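You operate a simulated robot arm through the tools that you are given. There is no shell and no other tool.

Carry out the task below with a simulated robot arm. There is one attempt and no reset: what you move stays moved.

Task
Test the green roller at speed 3: guard shut, brake free, mains on, start, stop, mains off.
Fine: let it run three seconds or more; one push of each button; leave the slider at 3, the belt dial and the clamp alone.

It is judged by the outcome, as a careful person would: the job done as asked, and still so three seconds after it is handed in. It fails if anything else is knocked over, pushed out of place, dropped, spilled or broken.

Robot
A 6-joint arm with a two-finger gripper, fixed in place. Base frame: the origin is at the foot of the arm, x ahead of it, y to its left, z up. Readings come in m, rad, newtons and seconds.
Its first joint turns from -2.897 to 2.897 rad. Payload 3.43 kg.
The tool frame sits at the grasp point between the pads (the TCP): z along the fingers, y along the line on which they close. The tips reach 0.02 m beyond it. The gripper opens to 0.19 m. The gripper's body begins 0.248 m behind the TCP.
Orientation is that of the tool frame in the base frame, as a unit quaternion [w, x, y, z]. With the fingers straight down and closing along the base's y, the tool's x points along the base's -x, its y along +y and its z along -z.

Tools
- The arm moves only by the tool move_arm. Its argument "moves" is a list of rows, each a list of 3 entries, a list of its own where there are three numbers: the shift along the tool's x, y, z in m, then the turn, a rotation vector about the tool's x, y, z in rad, then the opening in per cent of the stroke, from 0 (shut) to 100 (fully open). In form: [[[x, y, z], [ax, ay, az], jaw], ...]. A call has 1 to 20 rows; each row is the pose to reach, as a shift and turn from the pose commanded when the call began, along the tool's axes at that moment. Rows are played at 5 a second. More than 0.05 m and 0.15 rad between two rows, or a gripper value outside its range, and nothing of the call is played. A pose out of reach is approached as far as the arm can. The call stops where the force on the tool passes 60 N (or 10 N more than at its start, if that is more) or the arm is blocked; 0.2 s more then pass. The fingers move at their own pace (about 0.153 m/s each) and stop on an object; they squeeze with about 34 N. The grip force told is the motor's: it shows also when the fingers shut on nothing. Time passes only in rows, and 0.2 s behind the last, so rows that repeat a pose let the fingers close. It gives the time, the measured TCP pose, the force on the tool (base axes), the opening and the grip force at its end, in the units of the frame above (readings bear some noise), with the torque about the TCP (base axes, N m) and any sound that the robot's microphone picked up.
- Cameras (640 x 400 px; columns grow to the right, rows downward): "scene" is fixed at [0.4, -0.651, 1.4646]; the picture's right is [0.62, -0.79, 0.00], its down [-0.61, -0.47, -0.64] and it looks along [0.50, 0.39, -0.77] (base axes); focal length 214 px, centre (320, 200). "wrist" rides on the gripper at [0.07, -0.008, -0.288] in the tool frame; the picture's right is [0.12, 0.99, 0.00], its down [-0.96, 0.12, -0.25] and it looks along [-0.25, 0.03, 0.97] (tool axes); focal length 261 px, centre (320, 200). There is no depth. A picture from a camera that has moved, and an enlarged one, comes with that camera's place and axes in the base frame and with its lens.
- camera(camera): a new picture of that camera. The clock stands still meanwhile.
- move_column(by): slides the trunk up (or, below 0, down) by that many m; the arm rides with it, the base frame stays. It gives what a move gives, with no picture.
- zoom(camera, box): a new picture of the part [left, top, right, bottom] of that camera's present view, enlarged. The clock stands still meanwhile.
- job_done(): hands the job in; it is judged then, once.

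Places have to be worked out from the pictures, the camera data and where the tool is seen. Open the gripper and draw the arm clear of the work before you hand the job in, unless the task says otherwise.

The tools are called after "Call:" as a command line: name --argument value ..., lists and objects as JSON in quotes. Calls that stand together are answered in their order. move_arm: Moves the arm, as the interface text tells. Its arguments: {"type":"object","properties":{"moves":{"type":"array"}},"required":["moves"]} The other tools are called the same way: move_column (by) slides the trunk up or down; camera (camera) takes a picture; zoom (camera, box) takes an enlarged picture of a part of a camera's view; job_done () hands the job in.

At the start:

```text
clock: 0.0
position: [0.1683, -0.5565, 1.3522]
tool_rot: [0.0, 0.0, 1.0, 0.0]
force: [-0.8, 0.7, 0.4]
wrist_torque: [0.0, 0.02, -0.02]
width: 0.1898
grasp_force: 0.2
trunk travel left (down, up): [-0.375, 0.065]
```

scene: 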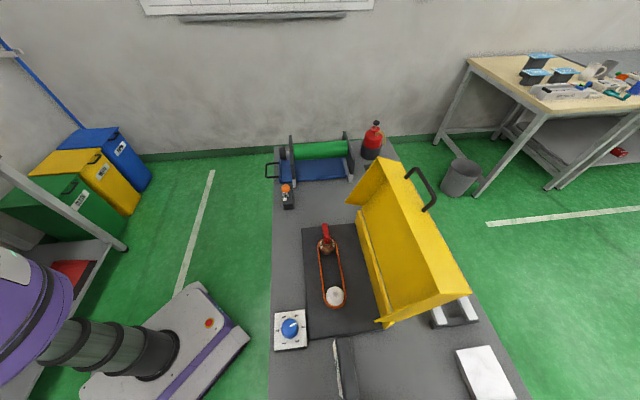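
wrist: 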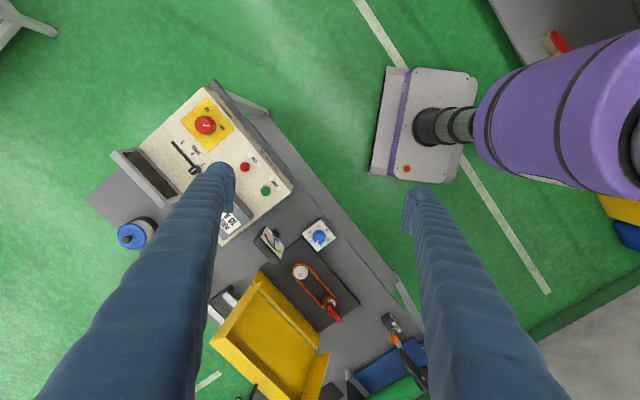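

I'll look closely at the scene first: the bench with roller, guard, dial, control panel. Zooming both cameras.

Call:
zoom --camera "scene" --box '[250, 110, 410, 230]'

Call:
zoom --camera "scene" --box '[260, 200, 520, 400]'

Call:
zoom --camera "wrist" --box '[80, 70, 340, 250]'

Call:
zoom --camera "wrist" --box '[200, 200, 440, 400]'

```text
3.33 times, centred on (330, 170) of scene
camera zoom: at [0.4, -0.651, 1.4646], right [0.62, -0.79, 0.0], down [-0.61, -0.47, -0.64], along [0.5, 0.39, -0.77], focal length 715 px, centre (287, 300)
```

zoom: 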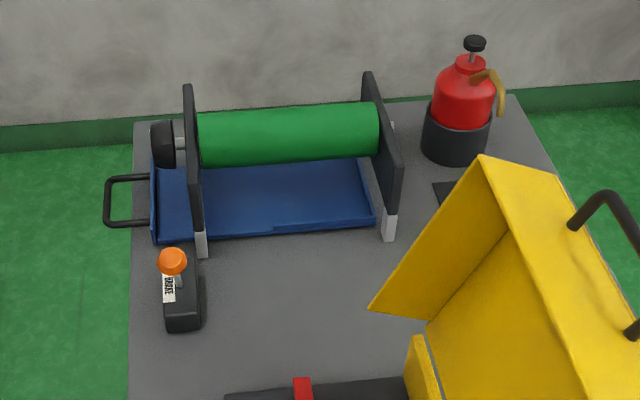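

```text
2.00 times, centred on (390, 300) of scene
camera zoom: at [0.4, -0.651, 1.4646], right [0.62, -0.79, 0.0], down [-0.61, -0.47, -0.64], along [0.5, 0.39, -0.77], focal length 429 px, centre (180, 0)
```

zoom: 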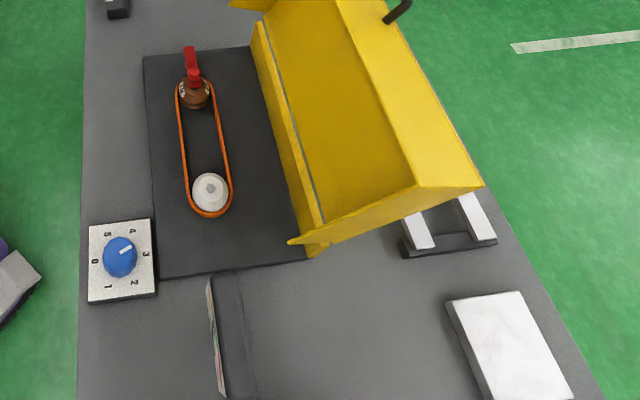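

```text
2.22 times, centred on (210, 160) of wrist
camera zoom: at [0.0975, -0.5649, 1.6389], right [-0.12, 0.99, 0.0], down [0.96, 0.12, 0.25], along [0.25, 0.03, -0.97], focal length 579 px, centre (564, 289)
```

zoom: 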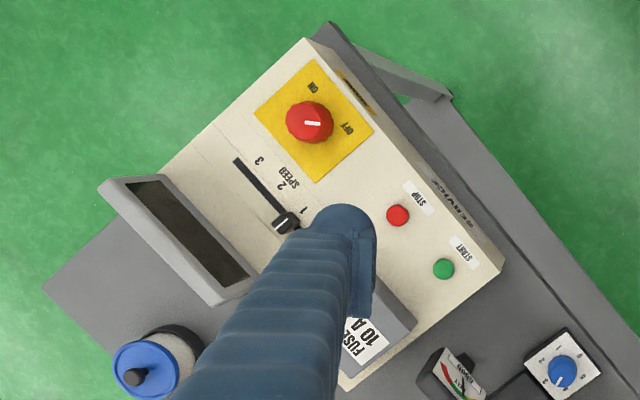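

```text
2.00 times, centred on (320, 300) of wrist
camera zoom: at [0.0975, -0.5649, 1.6389], right [-0.12, 0.99, 0.0], down [0.96, 0.12, 0.25], along [0.25, 0.03, -0.97], focal length 521 px, centre (320, 0)
```

zoom: 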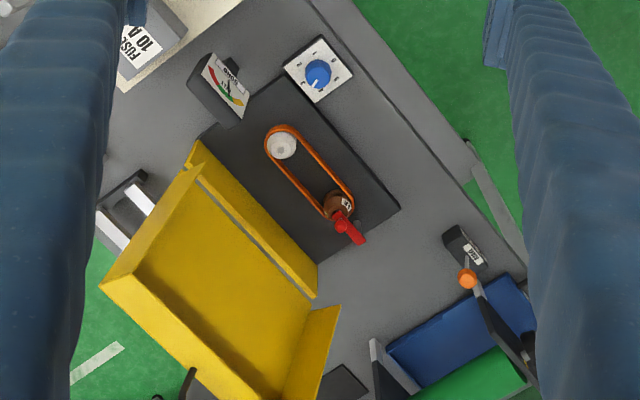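

The bench runs diagonally (about 45°) with a control panel on its near end, an open yellow guard in the middle and the green roller with BRAKE lever at the far end. I'll move the arm high above the bench middle to get a better look from another viewpoint.

Call:
move_arm --moves '[[[-0.035, 0.013, 0], [0, 0, 0], 100], [[-0.07, 0.026, 0], [0, 0, 0], 100], [[-0.105, 0.039, 0], [0, 0, 0], 100], [[-0.14, 0.053, 0], [0, 0, 0], 100], [[-0.175, 0.066, 0], [0, 0, 0], 100], [[-0.21, 0.079, 0], [0, 0, 0], 100], [[-0.245, 0.092, 0], [0, 0, 0], 100], [[-0.28, 0.106, 0], [0, 0, 0], 100]]'

Call:
camera --camera "wrist"

Call:
camera --camera "scene"

```text
clock: 1.8
position: [0.4495, -0.4506, 1.3543]
tool_rot: [-0.001, 0.001, 1.0, 0.0]
force: [0.3, 0.0, 0.8]
wrist_torque: [-0.02, 0.07, 0.02]
width: 0.1902
grasp_force: 0.1
trunk travel left (down, up): [-0.375, 0.065]
```

```text
taken
camera wrist: at [0.3788, -0.4593, 1.6412], right [-0.12, 0.99, 0.0], down [0.96, 0.12, 0.25], along [0.24, 0.03, -0.97], focal length 261 px, centre (320, 200)
```

wrist: 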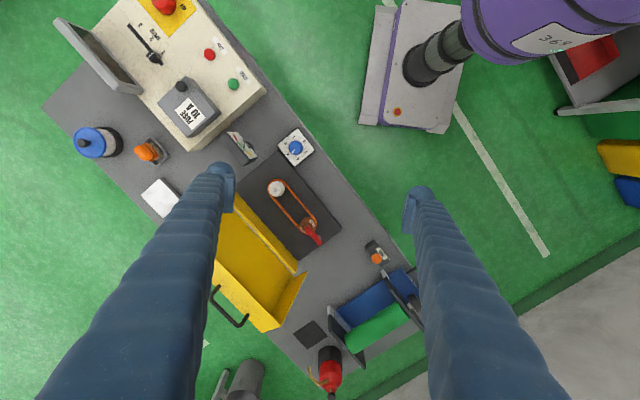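

```text
taken
```

scene: 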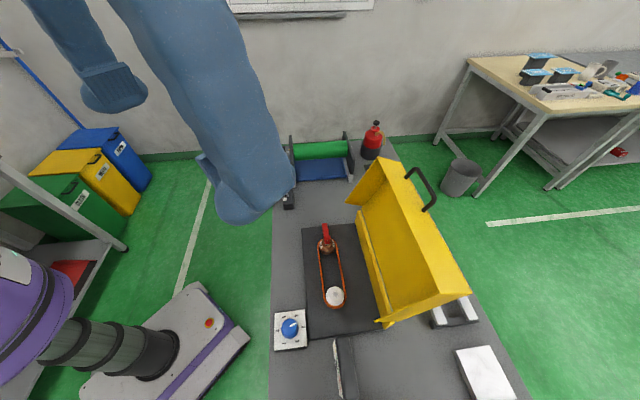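

Call:
zoom --camera "wrist" --box '[200, 120, 360, 220]'

Call:
zoom --camera "wrist" --box '[200, 180, 360, 280]'

Call:
zoom --camera "wrist" --box '[270, 230, 430, 390]'

Call:
zoom --camera "wrist" --box '[50, 0, 290, 150]'

```text
4.00 times, centred on (280, 170) of wrist
camera zoom: at [0.3788, -0.4593, 1.6412], right [-0.12, 0.99, 0.0], down [0.96, 0.12, 0.25], along [0.24, 0.03, -0.97], focal length 1043 px, centre (480, 320)
```

zoom: 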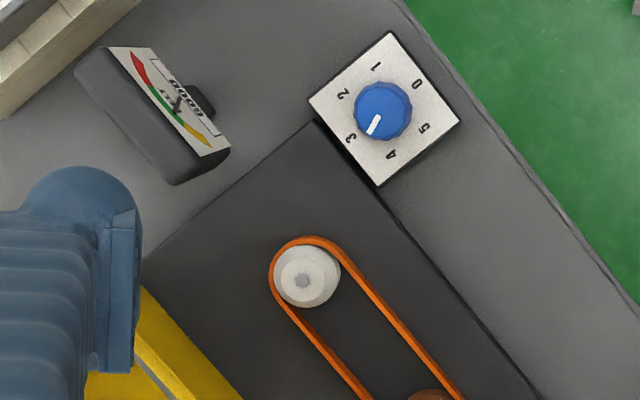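

```text
4.00 times, centred on (280, 230) of wrist
camera zoom: at [0.3788, -0.4593, 1.6412], right [-0.12, 0.99, 0.0], down [0.96, 0.12, 0.25], along [0.24, 0.03, -0.97], focal length 1043 px, centre (480, 80)
```

zoom: 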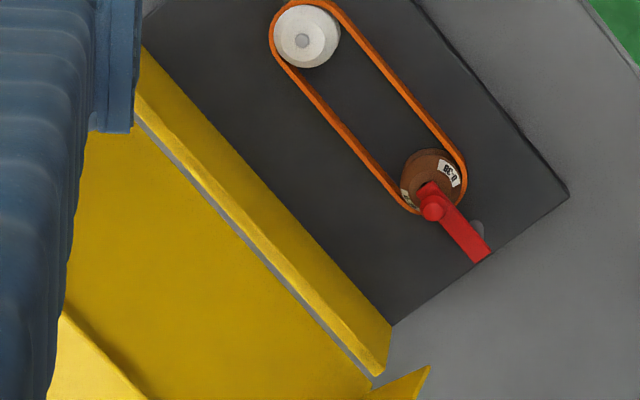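

```text
2.50 times, centred on (350, 310) of wrist
camera zoom: at [0.3788, -0.4593, 1.6412], right [-0.12, 0.99, 0.0], down [0.96, 0.12, 0.25], along [0.24, 0.03, -0.97], focal length 652 px, centre (245, -75)
```

zoom: 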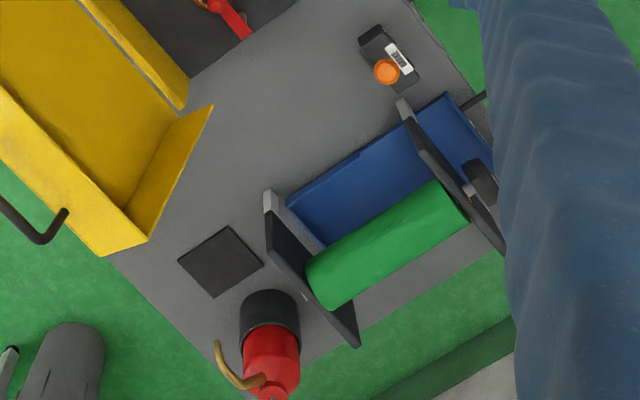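

```text
2.67 times, centred on (170, 75) of wrist
camera zoom: at [0.3788, -0.4593, 1.6412], right [-0.12, 0.99, 0.0], down [0.96, 0.12, 0.25], along [0.24, 0.03, -0.97], focal length 695 px, centre (720, 533)
```

zoom: 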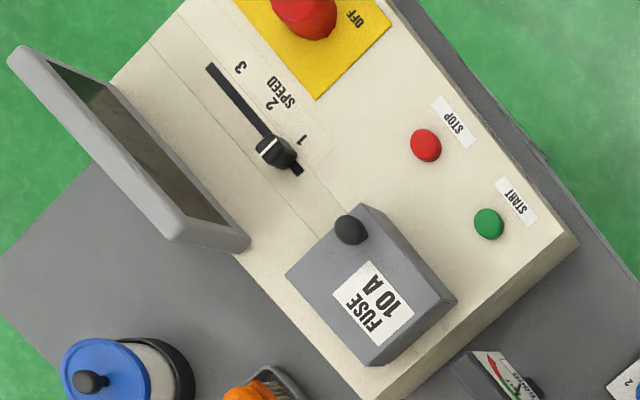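

I need the guard's geometry in detail; zooming the scene camera on it and the roller area.

Call:
zoom --camera "scene" --box '[320, 140, 500, 340]'

Call:
zoom --camera "scene" --box '[300, 210, 400, 290]'

Call:
zoom --camera "wrist" --box '[200, 200, 320, 340]'

```text
2.00 times, centred on (410, 240) of scene
camera zoom: at [0.4, -0.651, 1.4646], right [0.62, -0.79, 0.0], down [-0.61, -0.47, -0.64], along [0.5, 0.39, -0.77], focal length 429 px, centre (140, 120)
```

zoom: 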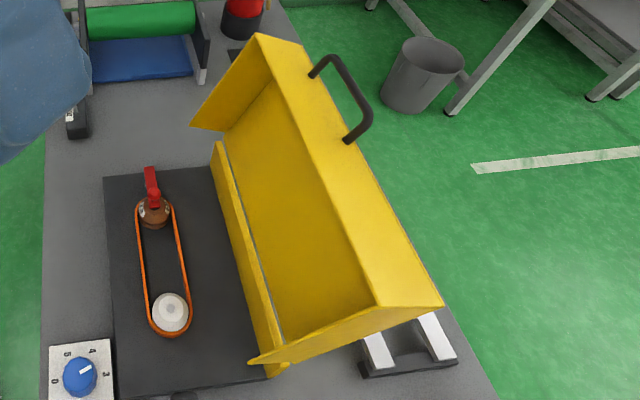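

```text
5.00 times, centred on (350, 250) of scene
camera zoom: at [0.4, -0.651, 1.4646], right [0.62, -0.79, 0.0], down [-0.61, -0.47, -0.64], along [0.5, 0.39, -0.77], focal length 1072 px, centre (170, -50)
```

zoom: 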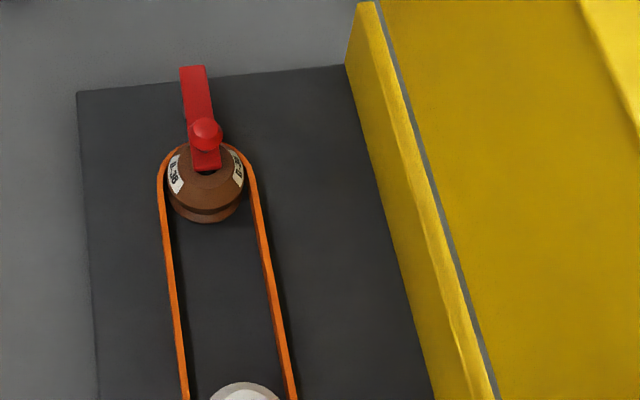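

```text
2.86 times, centred on (260, 270) of wrist
camera zoom: at [0.3788, -0.4593, 1.6412], right [-0.12, 0.99, 0.0], down [0.96, 0.12, 0.25], along [0.24, 0.03, -0.97], focal length 745 px, centre (491, 0)
```

zoom: 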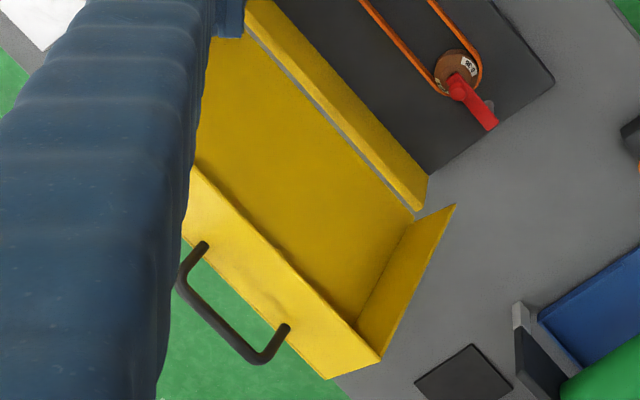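

Triangulating: bench top z≈0.80, STOP ≈(0.216,-0.762,0.905), START ≈(0.278,-0.700,0.901), mains knob ≈(0.117,-0.875,0.90), slider handle ≈(0.240,-0.902,0.915) near mark 1, brake knob ≈(0.713,-0.255,0.935). I'll go closer to inspect the brake and roller.

Call:
move_arm --moves '[[[-0.026, 0.0226, 0.0255], [0, 0, 0], 100], [[-0.0526, 0.0452, 0.051], [0, 0, 0], 100], [[-0.079, 0.0677, 0.0765], [0, 0, 0], 100], [[-0.105, 0.09, 0.102], [0, 0, 0], 100], [[-0.1315, 0.113, 0.1275], [0, 0, 0], 100], [[-0.158, 0.1355, 0.153], [0, 0, 0], 100], [[-0.184, 0.158, 0.1785], [0, 0, 0], 100], [[-0.2105, 0.1806, 0.204], [0, 0, 0], 100]]'

Call:
camera --camera "wrist"

Call:
camera --camera "scene"

```text
clock: 3.6
position: [0.6613, -0.2697, 1.1458]
tool_rot: [0.0, 0.0, 1.0, 0.0]
force: [0.7, -0.4, -0.2]
wrist_torque: [-0.02, 0.16, -0.01]
width: 0.1899
grasp_force: 0.1
trunk travel left (down, up): [-0.375, 0.065]
```

```text
taken
camera wrist: at [0.5919, -0.2771, 1.4328], right [-0.12, 0.99, 0.0], down [0.96, 0.12, 0.25], along [0.24, 0.03, -0.97], focal length 261 px, centre (320, 200)
```

wrist: 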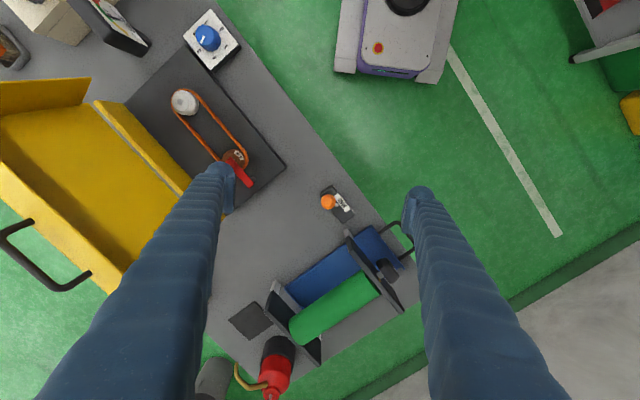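

```text
taken
```

scene: 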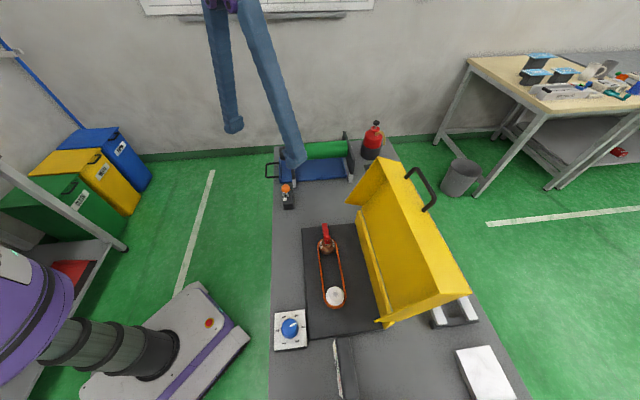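

Call:
zoom --camera "wrist" --box '[290, 170, 390, 250]'

Call:
zoom --camera "wrist" --box '[220, 200, 430, 400]'

Call:
zoom --camera "wrist" --box '[0, 60, 200, 300]'

Call:
zoom --camera "scene" --box '[262, 165, 322, 215]'

```text
5.00 times, centred on (340, 210) of wrist
camera zoom: at [0.5919, -0.2771, 1.4328], right [-0.12, 0.99, 0.0], down [0.96, 0.12, 0.25], along [0.24, 0.03, -0.97], focal length 1303 px, centre (220, 150)
```

zoom: 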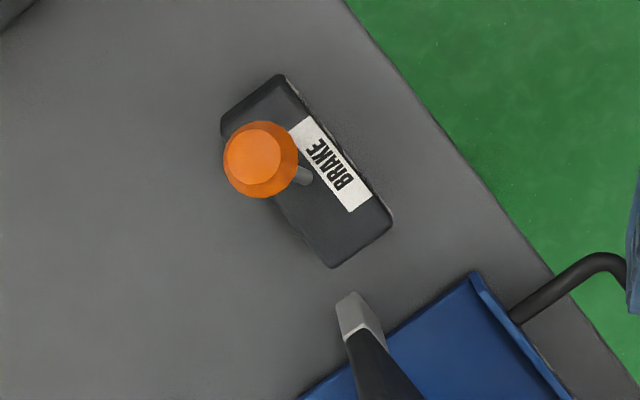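

```text
2.00 times, centred on (325, 300) of wrist
camera zoom: at [0.5919, -0.2771, 1.4328], right [-0.12, 0.99, 0.0], down [0.96, 0.12, 0.25], along [0.24, 0.03, -0.97], focal length 521 px, centre (310, 0)
```

zoom: 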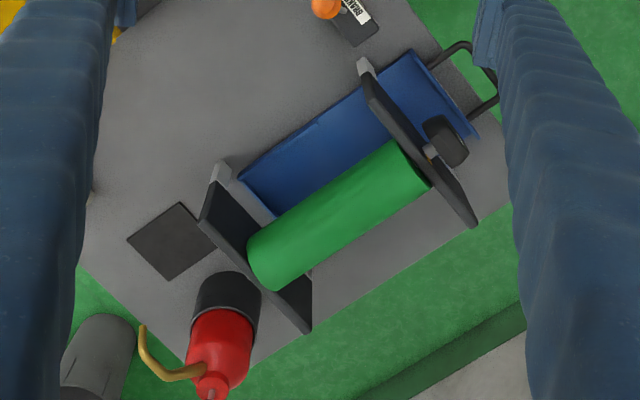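

```text
1.67 times, centred on (100, 180) of wrist
camera zoom: at [0.5919, -0.2771, 1.4328], right [-0.12, 0.99, 0.0], down [0.96, 0.12, 0.25], along [0.24, 0.03, -0.97], focal length 434 px, centre (687, 233)
```

zoom: 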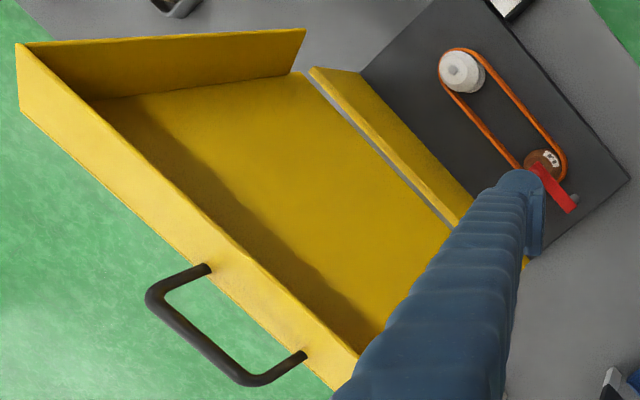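

```text
8.00 times, centred on (292, 190) of scene
camera zoom: at [0.4, -0.651, 1.4646], right [0.62, -0.79, 0.0], down [-0.61, -0.47, -0.64], along [0.5, 0.39, -0.77], focal length 1716 px, centre (544, 280)
```

zoom: 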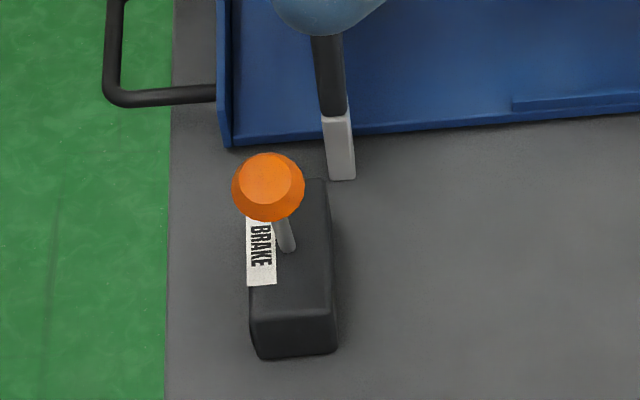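

The brake lever leans toward the panel end (−e1, about 25°). I'll zoom tighter on the brake base for any markings, and on the roller, guard hinge and handle.

Call:
zoom --camera "wrist" --box '[316, 182, 364, 212]'

Call:
zoom --camera "wrist" --box '[330, 205, 430, 290]'

Call:
zoom --camera "wrist" --box '[205, 130, 275, 200]'

Call:
zoom --camera "wrist" --box '[0, 200, 110, 300]'

```text
13.33 times, centred on (340, 197) of wrist
camera zoom: at [0.5919, -0.2771, 1.4328], right [-0.12, 0.99, 0.0], down [0.96, 0.12, 0.25], along [0.24, 0.03, -0.97], focal length 3475 px, centre (53, 240)
```

zoom: 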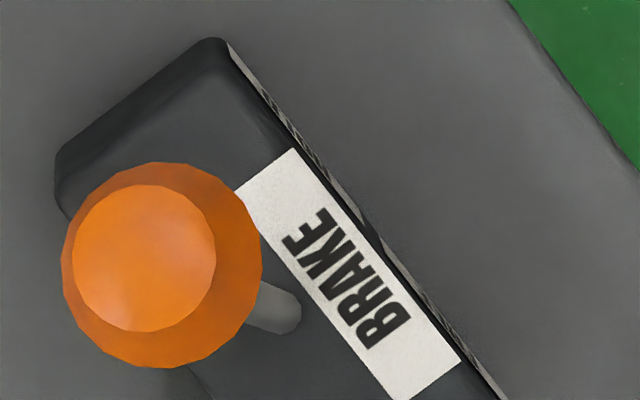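

```text
4.71 times, centred on (380, 248) of wrist
camera zoom: at [0.5919, -0.2771, 1.4328], right [-0.12, 0.99, 0.0], down [0.96, 0.12, 0.25], along [0.24, 0.03, -0.97], focal length 1227 px, centre (38, -24)
```

zoom: 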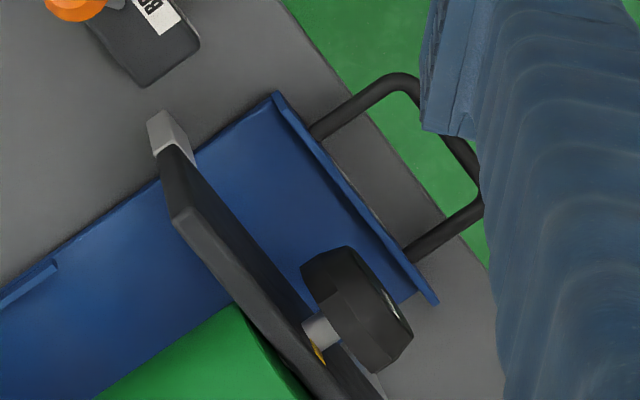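

```text
5.71 times, centred on (240, 165) of wrist
camera zoom: at [0.5919, -0.2771, 1.4328], right [-0.12, 0.99, 0.0], down [0.96, 0.12, 0.25], along [0.24, 0.03, -0.97], focal length 1489 px, centre (777, 400)
```

zoom: 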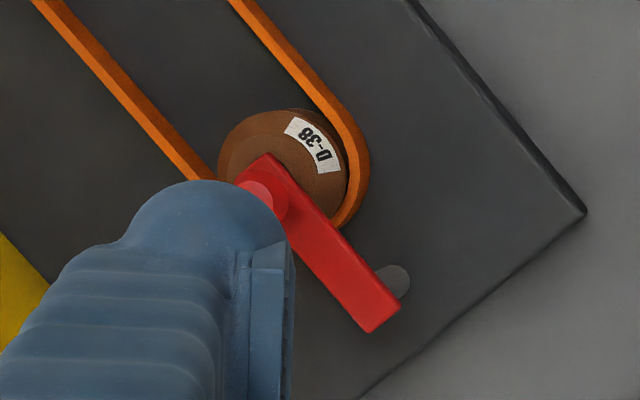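

```text
4.00 times, centred on (55, 250) of wrist
camera zoom: at [0.5919, -0.2771, 1.4328], right [-0.12, 0.99, 0.0], down [0.96, 0.12, 0.25], along [0.24, 0.03, -0.97], focal length 1043 px, centre (1380, 0)
```

zoom: 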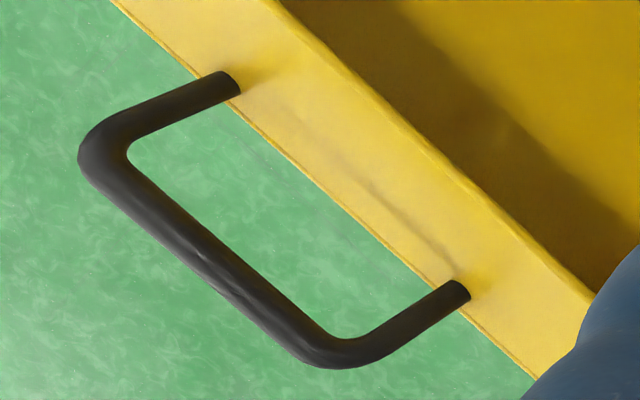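

No other markings; the yellow lid (hinged at the back, handle bar mid ≈(0.80,-0.633,1.126)) is the guard. I'll rise, yaw the tool 45° so the jaws close across the bench, then move over the guard handle.

Call:
move_arm --moves '[[[0, 0, -0.025], [0, 0, -0.131], 100], [[0, 0, -0.05], [0, 0, -0.262], 100], [[0, 0, -0.075], [0, 0, -0.393], 100], [[0, 0, -0.1], [0, 0, -0.524], 100], [[0, 0, -0.125], [0, 0, -0.655], 100], [[0, 0, -0.15], [0, 0, -0.7854], 100]]'

```text
clock: 5.0
position: [0.6601, -0.2686, 1.2979]
tool_rot: [0.0, -0.384, 0.924, 0.001]
force: [0.5, 0.3, 0.1]
wrist_torque: [-0.02, -0.02, 0.01]
width: 0.19
grasp_force: 0.0
trunk travel left (down, up): [-0.375, 0.065]
```

Yaw is right (tool x = −e1, y = −e2). Now moving outward at z≈1.30 to above the handle.

Call:
move_arm --moves '[[[0.02, -0.037, 0], [0, 0, 0], 100], [[0.04, -0.074, 0], [0, 0, 0], 100], [[0.06, -0.111, 0], [0, 0, 0], 100], [[0.08, -0.148, 0], [0, 0, 0], 100], [[0.1, -0.185, 0], [0, 0, 0], 100], [[0.12, -0.222, 0], [0, 0, 0], 100], [[0.14, -0.259, 0], [0, 0, 0], 100], [[0.158, -0.29, 0], [0, 0, 0], 100]]'

Call:
camera --camera "wrist"

Call:
camera --camera "scene"

```text
clock: 6.8
position: [0.7569, -0.5879, 1.2987]
tool_rot: [0.001, -0.382, 0.924, 0.001]
force: [0.1, 0.6, -0.8]
wrist_torque: [0.1, 0.07, -0.04]
width: 0.19
grasp_force: 0.0
trunk travel left (down, up): [-0.375, 0.065]
```

```text
taken
camera wrist: at [0.7119, -0.6434, 1.585], right [-0.79, 0.62, 0.0], down [0.6, 0.76, 0.25], along [0.15, 0.2, -0.97], focal length 261 px, centre (320, 200)
```

wrist: 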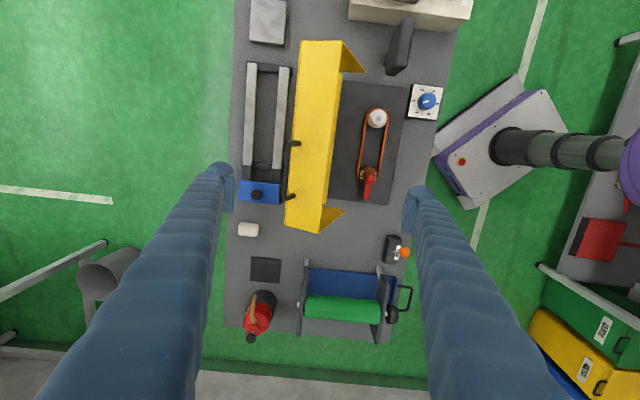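

```text
taken
```

scene: 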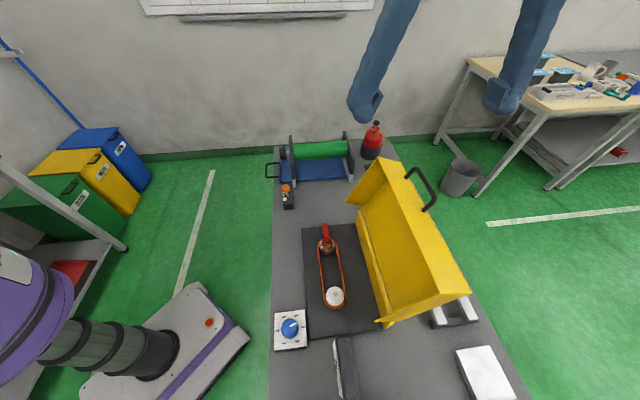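

From above I now see everything, including the rail/vise behind the guard. Zooming on the handle and guard for precise coordinates.

Call:
zoom --camera "wrist" --box '[260, 120, 360, 240]'

Call:
zoom --camera "wrist" --box '[230, 0, 470, 150]'

Call:
zoom --camera "wrist" --box '[280, 220, 440, 340]'

```text
3.33 times, centred on (310, 180) of wrist
camera zoom: at [0.7119, -0.6434, 1.585], right [-0.79, 0.62, 0.0], down [0.6, 0.76, 0.25], along [0.15, 0.2, -0.97], focal length 869 px, centre (353, 267)
```

zoom: 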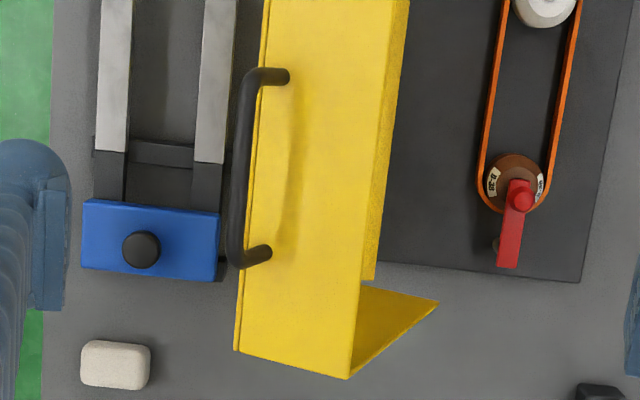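

```text
2.67 times, centred on (350, 75) of wrist
camera zoom: at [0.7119, -0.6434, 1.585], right [-0.79, 0.62, 0.0], down [0.6, 0.76, 0.25], along [0.15, 0.2, -0.97], focal length 695 px, centre (240, 533)
```

zoom: 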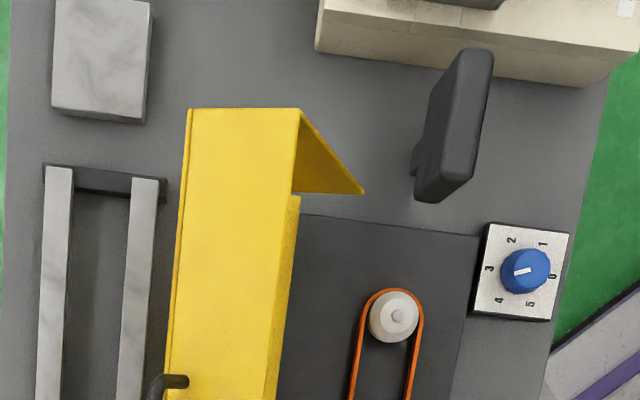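

```text
3.33 times, centred on (360, 280) of wrist
camera zoom: at [0.7119, -0.6434, 1.585], right [-0.79, 0.62, 0.0], down [0.6, 0.76, 0.25], along [0.15, 0.2, -0.97], focal length 869 px, centre (187, -67)
```

zoom: 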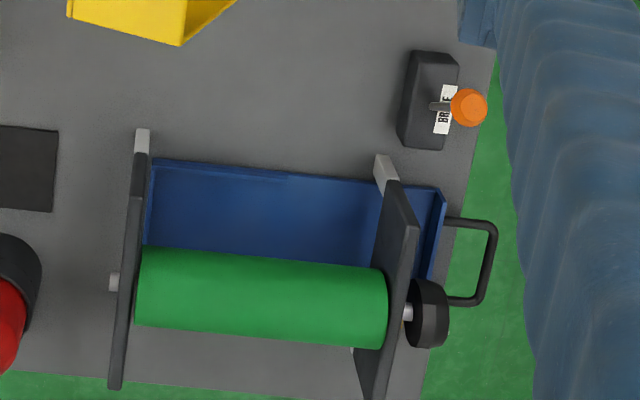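

I'll zoom the fixed scene camera tightly on the guard's handle, far corner and hinge end to pin down the hinge axis.

Call:
zoom --camera "scene" --box '[365, 150, 445, 220]'

Call:
zoom --camera "scene" --box '[340, 180, 380, 240]'

Call:
zoom --camera "scene" --box '[360, 280, 480, 340]'

```text
5.71 times, centred on (405, 185) of scene
camera zoom: at [0.4, -0.651, 1.4646], right [0.62, -0.79, 0.0], down [-0.61, -0.47, -0.64], along [0.5, 0.39, -0.77], focal length 1226 px, centre (-166, 286)
```

zoom: 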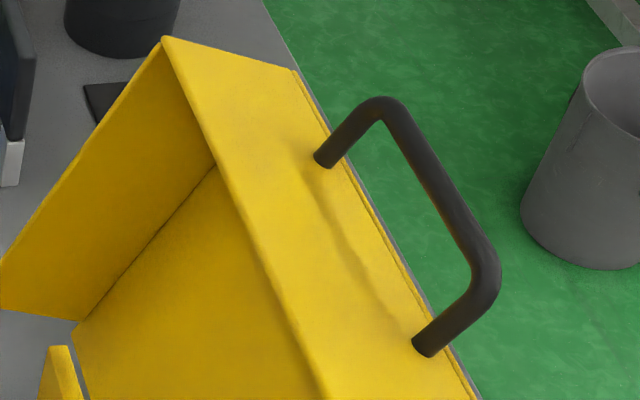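

```text
6.67 times, centred on (360, 210) of scene
camera zoom: at [0.4, -0.651, 1.4646], right [0.62, -0.79, 0.0], down [-0.61, -0.47, -0.64], along [0.5, 0.39, -0.77], focal length 1430 px, centre (53, 133)
```

zoom: 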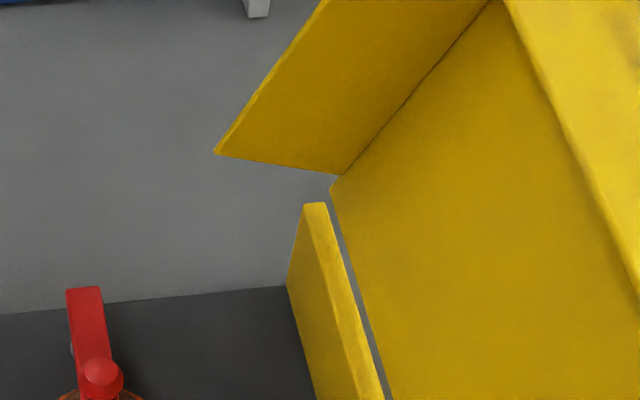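

```text
5.33 times, centred on (420, 310) of scene
camera zoom: at [0.4, -0.651, 1.4646], right [0.62, -0.79, 0.0], down [-0.61, -0.47, -0.64], along [0.5, 0.39, -0.77], focal length 1144 px, centre (-213, -387)
```

zoom: 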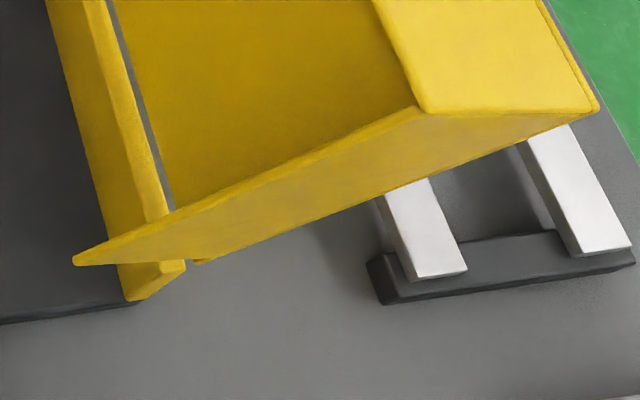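

Guard solved in the bench frame (e1 along bench, e2 across): handle bar at e1≈0.121, e2≈1.011, z≈1.125; hinge axis near e2≈0.928, z≈0.893; lid leans back ≈22°. I'll narrow the jaw and move over the bar at z≈1.22 to check alignment.

Call:
move_arm --moves '[[[0, -0.02, 0.02], [0, 0, 0], 26], [[0, -0.04, 0.04], [0, 0, 0], 26], [[-0.001, -0.06, 0.06], [0, 0, 0], 26], [[-0.001, -0.06, 0.08], [0, 0, 0], 26], [[-0.001, -0.06, 0.08], [0, 0, 0], 26]]'

Call:
camera --camera "wrist"

Call:
zoom --camera "wrist" --box '[250, 110, 390, 250]'

Call:
zoom --camera "scene" --box '[360, 110, 480, 220]'

```text
clock: 8.0
position: [0.7851, -0.6186, 1.2175]
tool_rot: [0.0, -0.383, 0.924, 0.001]
force: [-0.6, -0.1, 0.6]
wrist_torque: [-0.08, -0.01, 0.02]
width: 0.0493
grasp_force: 0.0
out of reach, approached as far as the arm can: row 2, 3, 4, 5
trunk travel left (down, up): [-0.375, 0.065]
```

```text
taken
camera wrist: at [0.7424, -0.674, 1.5033], right [-0.79, 0.62, 0.0], down [0.6, 0.76, 0.25], along [0.15, 0.19, -0.97], focal length 261 px, centre (320, 200)
```

wrist: 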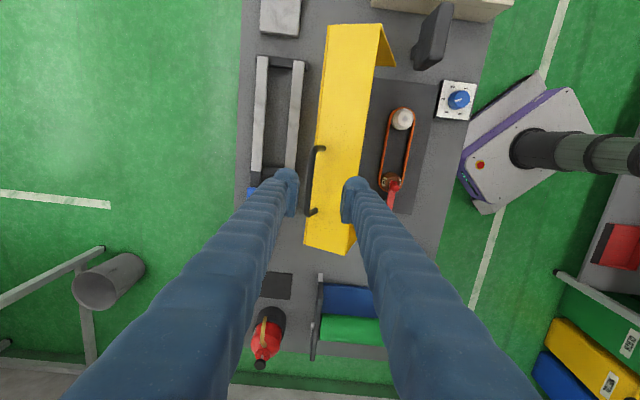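

```text
2.86 times, centred on (320, 180) of wrist
camera zoom: at [0.7424, -0.674, 1.5033], right [-0.79, 0.62, 0.0], down [0.6, 0.76, 0.25], along [0.15, 0.19, -0.97], focal length 745 px, centre (320, 257)
```

zoom: 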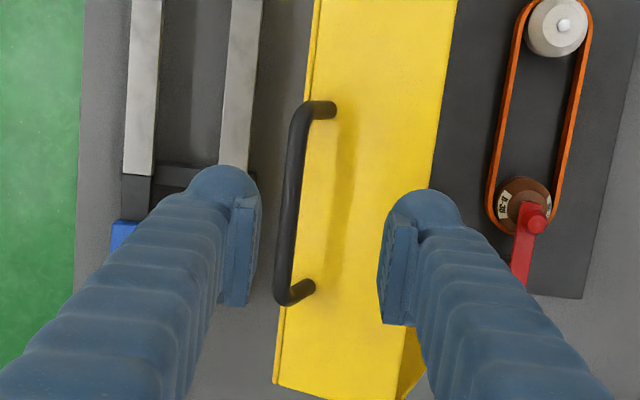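

```text
3.64 times, centred on (420, 165) of scene
camera zoom: at [0.4, -0.651, 1.4646], right [0.62, -0.79, 0.0], down [-0.61, -0.47, -0.64], along [0.5, 0.39, -0.77], focal length 780 px, centre (-44, 327)
```

zoom: 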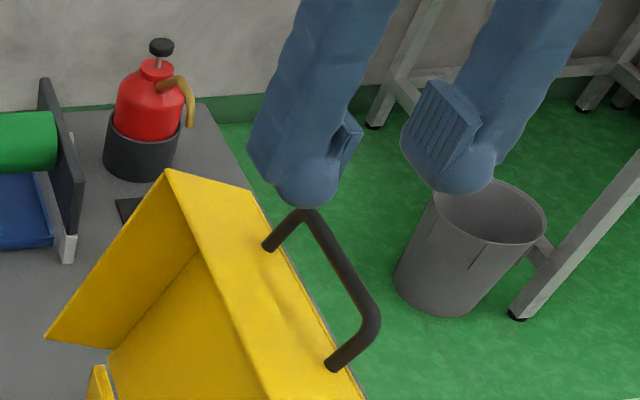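

Straight-down is ~2 cm short of reach here, so I'll tilt the tool 20° outward (about tool x) and set a 4 cm opening, staying above the bar.

Call:
move_arm --moves '[[[0, 0.01, 0.0], [0.117, 0, 0], 21], [[0, 0.02, 0.0], [0.234, 0, 0], 21], [[0, 0.02, 0.0], [0.349, 0, 0], 21], [[0, 0.02, 0.0], [0.349, 0, 0], 21]]'

Call:
zoom --camera "scene" --box '[360, 110, 480, 220]'

Call:
zoom --camera "wrist" --box '[240, 110, 400, 250]'

```text
clock: 9.0
position: [0.775, -0.6077, 1.211]
tool_rot: [0.066, -0.377, 0.91, -0.16]
force: [0.6, -1.1, -0.4]
wrist_torque: [0.22, 0.23, -0.03]
width: 0.0399
grasp_force: 0.0
out of reach, approached as far as the arm can: row 1
trunk travel left (down, up): [-0.375, 0.065]
```

```text
3.64 times, centred on (420, 165) of scene
camera zoom: at [0.4, -0.651, 1.4646], right [0.62, -0.79, 0.0], down [-0.61, -0.47, -0.64], along [0.5, 0.39, -0.77], focal length 780 px, centre (-44, 327)
```

zoom: 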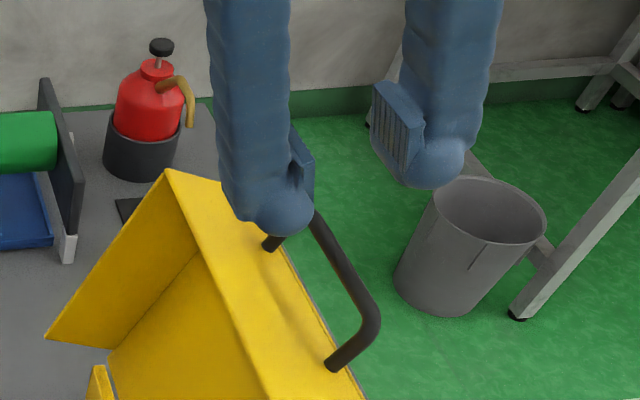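

```text
2.86 times, centred on (320, 180) of wrist
camera zoom: at [0.6618, -0.5938, 1.4834], right [-0.74, 0.58, -0.34], down [0.54, 0.82, 0.19], along [0.39, -0.04, -0.92], focal length 745 px, centre (320, 257)
```

zoom: 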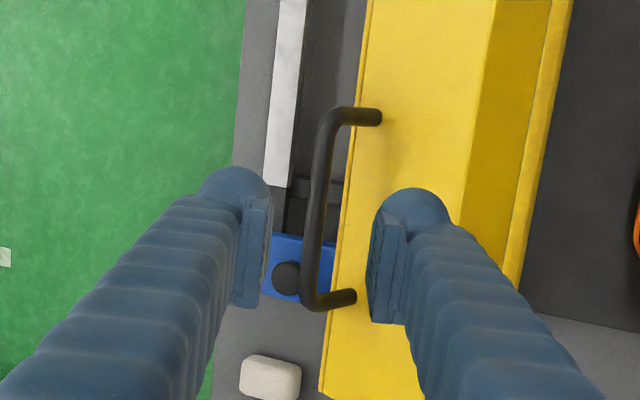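

Aligned: bar is ~9 cm beyond the TCP and centred between the pads within ~2 mm. Advancing 8.2 cm along the tool axis.

Call:
move_arm --moves '[[[0, 0, 0.03], [0, 0, 0], 21], [[0, 0, 0.06], [0, 0, 0], 21], [[0, 0, 0.082], [0, 0, 0], 21], [[0, 0, 0.082], [0, 0, 0], 21]]'

Call:
zoom --camera "wrist" --box '[240, 110, 400, 250]'

Call:
zoom --camera "scene" --box '[370, 130, 450, 210]'

```text
clock: 10.0
position: [0.79, -0.6254, 1.14]
tool_rot: [0.066, -0.377, 0.91, -0.16]
force: [0.6, -0.6, -1.2]
wrist_torque: [0.05, -0.08, 0.05]
width: 0.0401
grasp_force: 0.1
trunk travel left (down, up): [-0.375, 0.065]
```

```text
2.86 times, centred on (320, 180) of wrist
camera zoom: at [0.6756, -0.6116, 1.4112], right [-0.74, 0.58, -0.34], down [0.54, 0.82, 0.19], along [0.39, -0.04, -0.92], focal length 745 px, centre (320, 257)
```

zoom: 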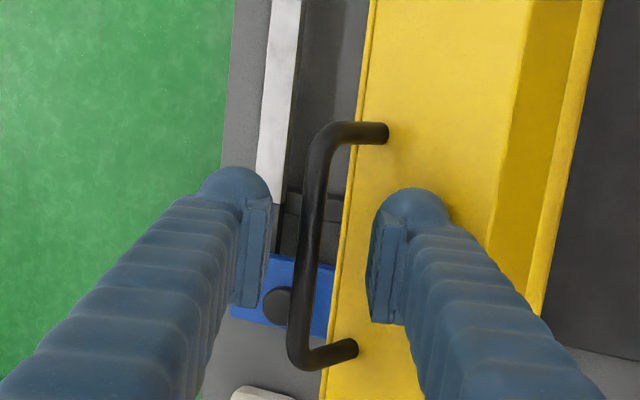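

```text
5.00 times, centred on (410, 170) of scene
camera zoom: at [0.4, -0.651, 1.4646], right [0.62, -0.79, 0.0], down [-0.61, -0.47, -0.64], along [0.5, 0.39, -0.77], focal length 1072 px, centre (-130, 350)
```

zoom: 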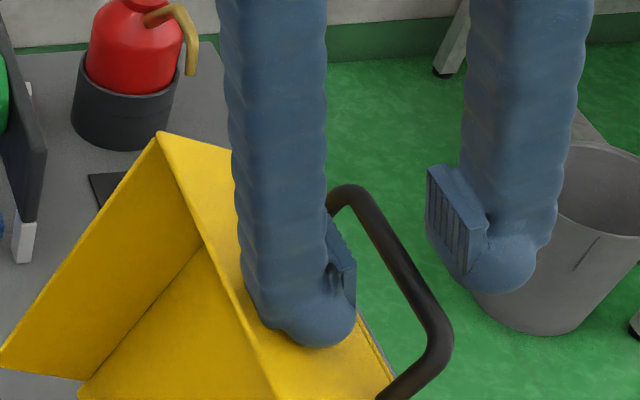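

Bar sits ~4 mm toward −tool y and ~17 mm beyond the TCP. Small correction, then close on the bar.

Call:
move_arm --moves '[[[0, -0.004, 0.009], [0, 0, 0], 21], [[0, -0.004, 0.009], [0, 0, 0], 0], [[0, -0.004, 0.009], [0, 0, 0], 0], [[0, -0.004, 0.009], [0, 0, 0], 0]]'

Call:
zoom --camera "wrist" --box '[240, 110, 400, 250]'

Call:
zoom --camera "scene" --box '[340, 130, 480, 250]'

```text
clock: 11.0
position: [0.7956, -0.6298, 1.1311]
tool_rot: [0.066, -0.377, 0.91, -0.16]
force: [-1.9, 1.6, -9.6]
wrist_torque: [0.34, -0.28, -0.97]
width: 0.006
grasp_force: 39.6
trunk travel left (down, up): [-0.375, 0.065]
```

```text
2.86 times, centred on (320, 180) of wrist
camera zoom: at [0.6819, -0.6163, 1.4032], right [-0.74, 0.58, -0.34], down [0.54, 0.82, 0.19], along [0.39, -0.04, -0.92], focal length 745 px, centre (320, 257)
```

zoom: 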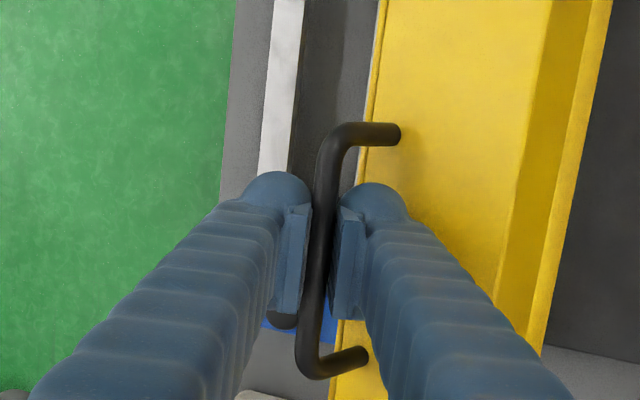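

```text
3.33 times, centred on (410, 190) of scene
camera zoom: at [0.4, -0.651, 1.4646], right [0.62, -0.79, 0.0], down [-0.61, -0.47, -0.64], along [0.5, 0.39, -0.77], focal length 715 px, centre (20, 233)
```

zoom: 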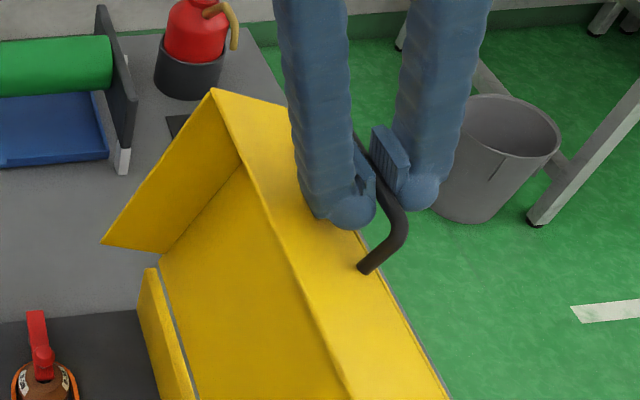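

The bar is gripped (grip 39 N). Now I start swinging the lid: first 10° of arc, checking force.

Call:
move_arm --moves '[[[0, 0.0085, -0.0066], [0, 0, 0], 0], [[0, 0.0171, -0.0129], [0, 0, 0], 0], [[0, 0.026, -0.0188], [0, 0, 0], 0], [[0, 0.0352, -0.0243], [0, 0, 0], 0]]'

Call:
zoom --camera "scene" --box '[340, 130, 480, 250]'

Call:
zoom --camera "wrist" --box '[240, 110, 400, 250]'

```text
clock: 12.0
position: [0.7657, -0.6001, 1.1403]
tool_rot: [0.067, -0.377, 0.91, -0.159]
force: [-0.6, 4.4, -23.5]
wrist_torque: [0.33, -0.3, -0.76]
width: 0.006
grasp_force: 39.9
trunk travel left (down, up): [-0.375, 0.065]
```

```text
3.33 times, centred on (410, 190) of scene
camera zoom: at [0.4, -0.651, 1.4646], right [0.62, -0.79, 0.0], down [-0.61, -0.47, -0.64], along [0.5, 0.39, -0.77], focal length 715 px, centre (20, 233)
```

zoom: 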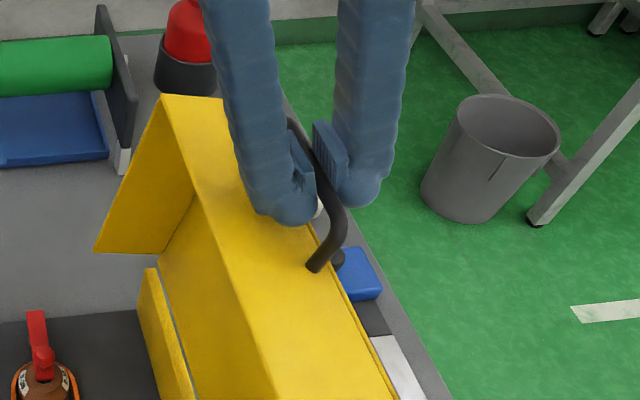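

```text
2.86 times, centred on (320, 180) of wrist
camera zoom: at [0.6524, -0.5868, 1.4126], right [-0.75, 0.58, -0.34], down [0.54, 0.82, 0.19], along [0.39, -0.04, -0.92], focal length 745 px, centre (320, 257)
```

zoom: 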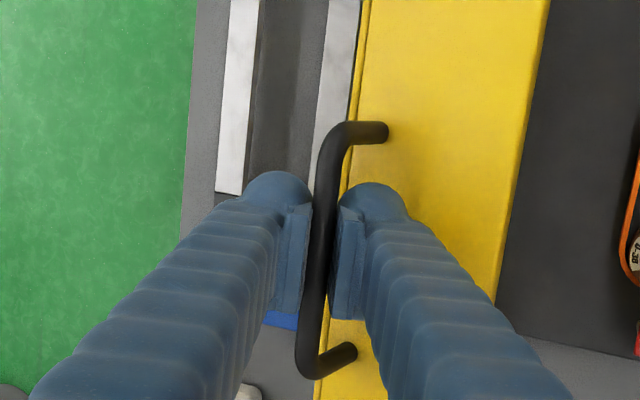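

The lid follows; force −23 N in z says my arc is slightly too high. I continue the swing with a lower path for the next 10°.

Call:
move_arm --moves '[[[0, 0.0103, -0.0032], [0, 0, 0], 0], [[0, 0.0203, -0.0064], [0, 0, 0], 0], [[0, 0.0306, -0.0095], [0, 0, 0], 0], [[0, 0.0408, -0.0127], [0, 0, 0], 0]]'

Call:
zoom --camera "scene" --box '[320, 130, 480, 270]'

Call:
zoom --camera "wrist" --box '[240, 110, 400, 250]'

```text
clock: 13.0
position: [0.7355, -0.5716, 1.1423]
tool_rot: [0.067, -0.377, 0.909, -0.162]
force: [-1.3, 0.1, 0.1]
wrist_torque: [0.03, 0.11, -0.67]
width: 0.0061
grasp_force: 39.1
trunk travel left (down, up): [-0.375, 0.065]
```

```text
2.86 times, centred on (400, 200) of scene
camera zoom: at [0.4, -0.651, 1.4646], right [0.62, -0.79, 0.0], down [-0.61, -0.47, -0.64], along [0.5, 0.39, -0.77], focal length 613 px, centre (91, 200)
```

zoom: 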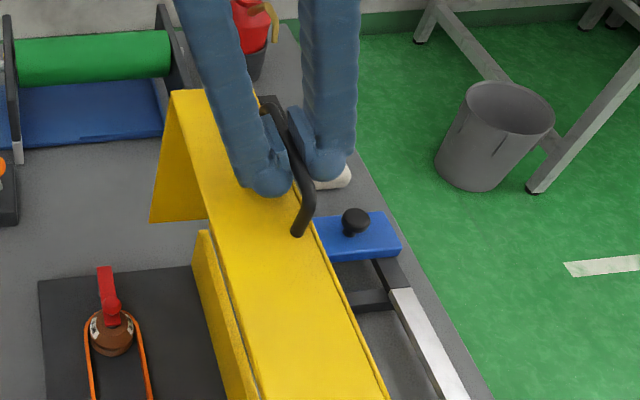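

```text
2.86 times, centred on (320, 180) of wrist
camera zoom: at [0.6221, -0.5566, 1.4138], right [-0.74, 0.57, -0.34], down [0.54, 0.82, 0.19], along [0.39, -0.04, -0.92], focal length 745 px, centre (320, 257)
```

zoom: 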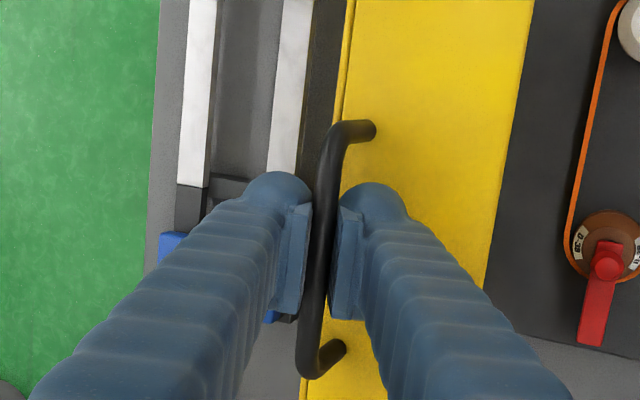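

Force is ~0 now; refit hinge at e2≈0.936, z≈0.893, radius 0.243, lid about vertical. Continuing the arc by 20° while gradually tilting the tool.

Call:
move_arm --moves '[[[0, 0.0165, -0.0046], [0.0266, 0, 0], 0], [[0, 0.0332, -0.008], [0.0531, 0, 0], 0], [[0, 0.0503, -0.0104], [0.0797, 0, 0], 0], [[0, 0.0673, -0.0115], [0.1062, 0, 0], 0], [[0, 0.0845, -0.0114], [0.1328, 0, 0], 0]]'

Call:
zoom --camera "scene" --box '[300, 130, 460, 270]'

Call:
zoom --camera "wrist" --box '[240, 110, 400, 250]'

```text
clock: 14.2
position: [0.6741, -0.5109, 1.1224]
tool_rot: [0.092, -0.372, 0.897, -0.22]
force: [0.2, 4.0, 2.2]
wrist_torque: [0.39, -0.14, -0.14]
width: 0.0062
grasp_force: 39.5
trunk travel left (down, up): [-0.375, 0.065]
```

```text
2.86 times, centred on (380, 200) of scene
camera zoom: at [0.4, -0.651, 1.4646], right [0.62, -0.79, 0.0], down [-0.61, -0.47, -0.64], along [0.5, 0.39, -0.77], focal length 613 px, centre (149, 200)
```

zoom: 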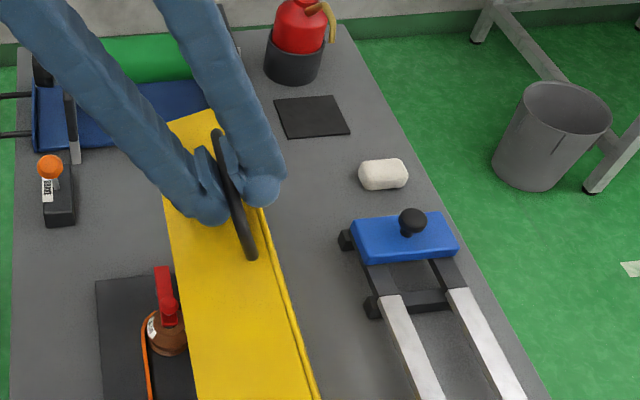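

```text
2.86 times, centred on (320, 180) of wrist
camera zoom: at [0.5367, -0.4711, 1.3802], right [-0.71, 0.54, -0.46], down [0.53, 0.83, 0.17], along [0.47, -0.12, -0.87], focal length 745 px, centre (320, 257)
```

zoom: 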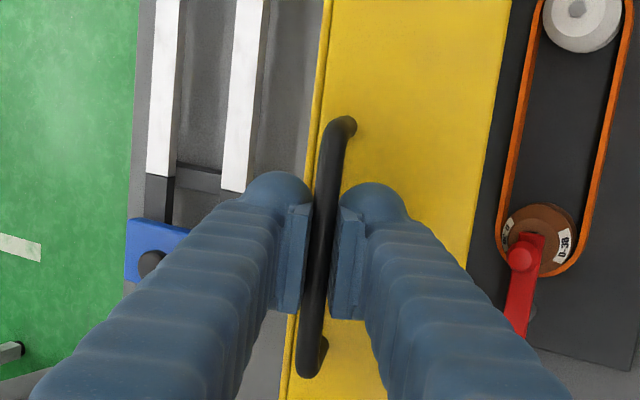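

Tracking well (force ~4 N). Continuing the arc another 20°.

Call:
move_arm --moves '[[[0, 0.0172, -0.001], [0.0266, 0, 0], 0], [[0, 0.0342, -0.0007], [0.0531, 0, 0], 0], [[0, 0.0514, 0.0005], [0.0797, 0, 0], 0], [[0, 0.0683, 0.0031], [0.1062, 0, 0], 0], [[0, 0.0851, 0.0068], [0.1328, 0, 0], 0]]'

Call:
zoom --camera "scene" --box '[270, 130, 430, 270]'

```text
clock: 15.0
position: [0.6164, -0.4816, 1.0876]
tool_rot: [0.068, -0.325, 0.919, -0.211]
force: [43.4, 15.7, -24.0]
wrist_torque: [0.27, -0.24, 2.14]
width: 0.0093
grasp_force: 42.4
out of reach, approached as far as the arm can: row 1, 2
trunk travel left (down, up): [-0.375, 0.065]
stopped in row 3: the force on the tool passed its limit at 112 N (the readings are from after the stop); the commanded pose is now the measured one
```

```text
2.86 times, centred on (350, 200) of scene
camera zoom: at [0.4, -0.651, 1.4646], right [0.62, -0.79, 0.0], down [-0.61, -0.47, -0.64], along [0.5, 0.39, -0.77], focal length 613 px, centre (234, 200)
```

zoom: 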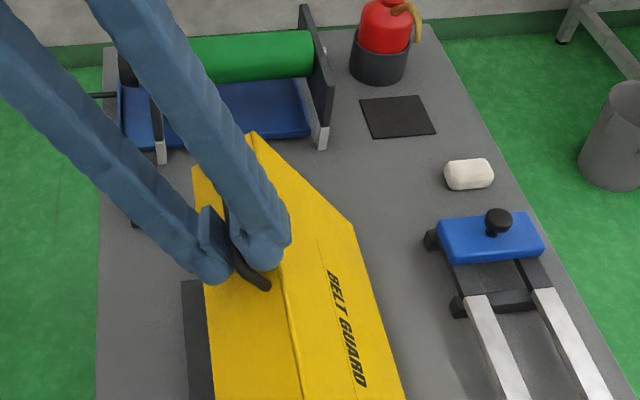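

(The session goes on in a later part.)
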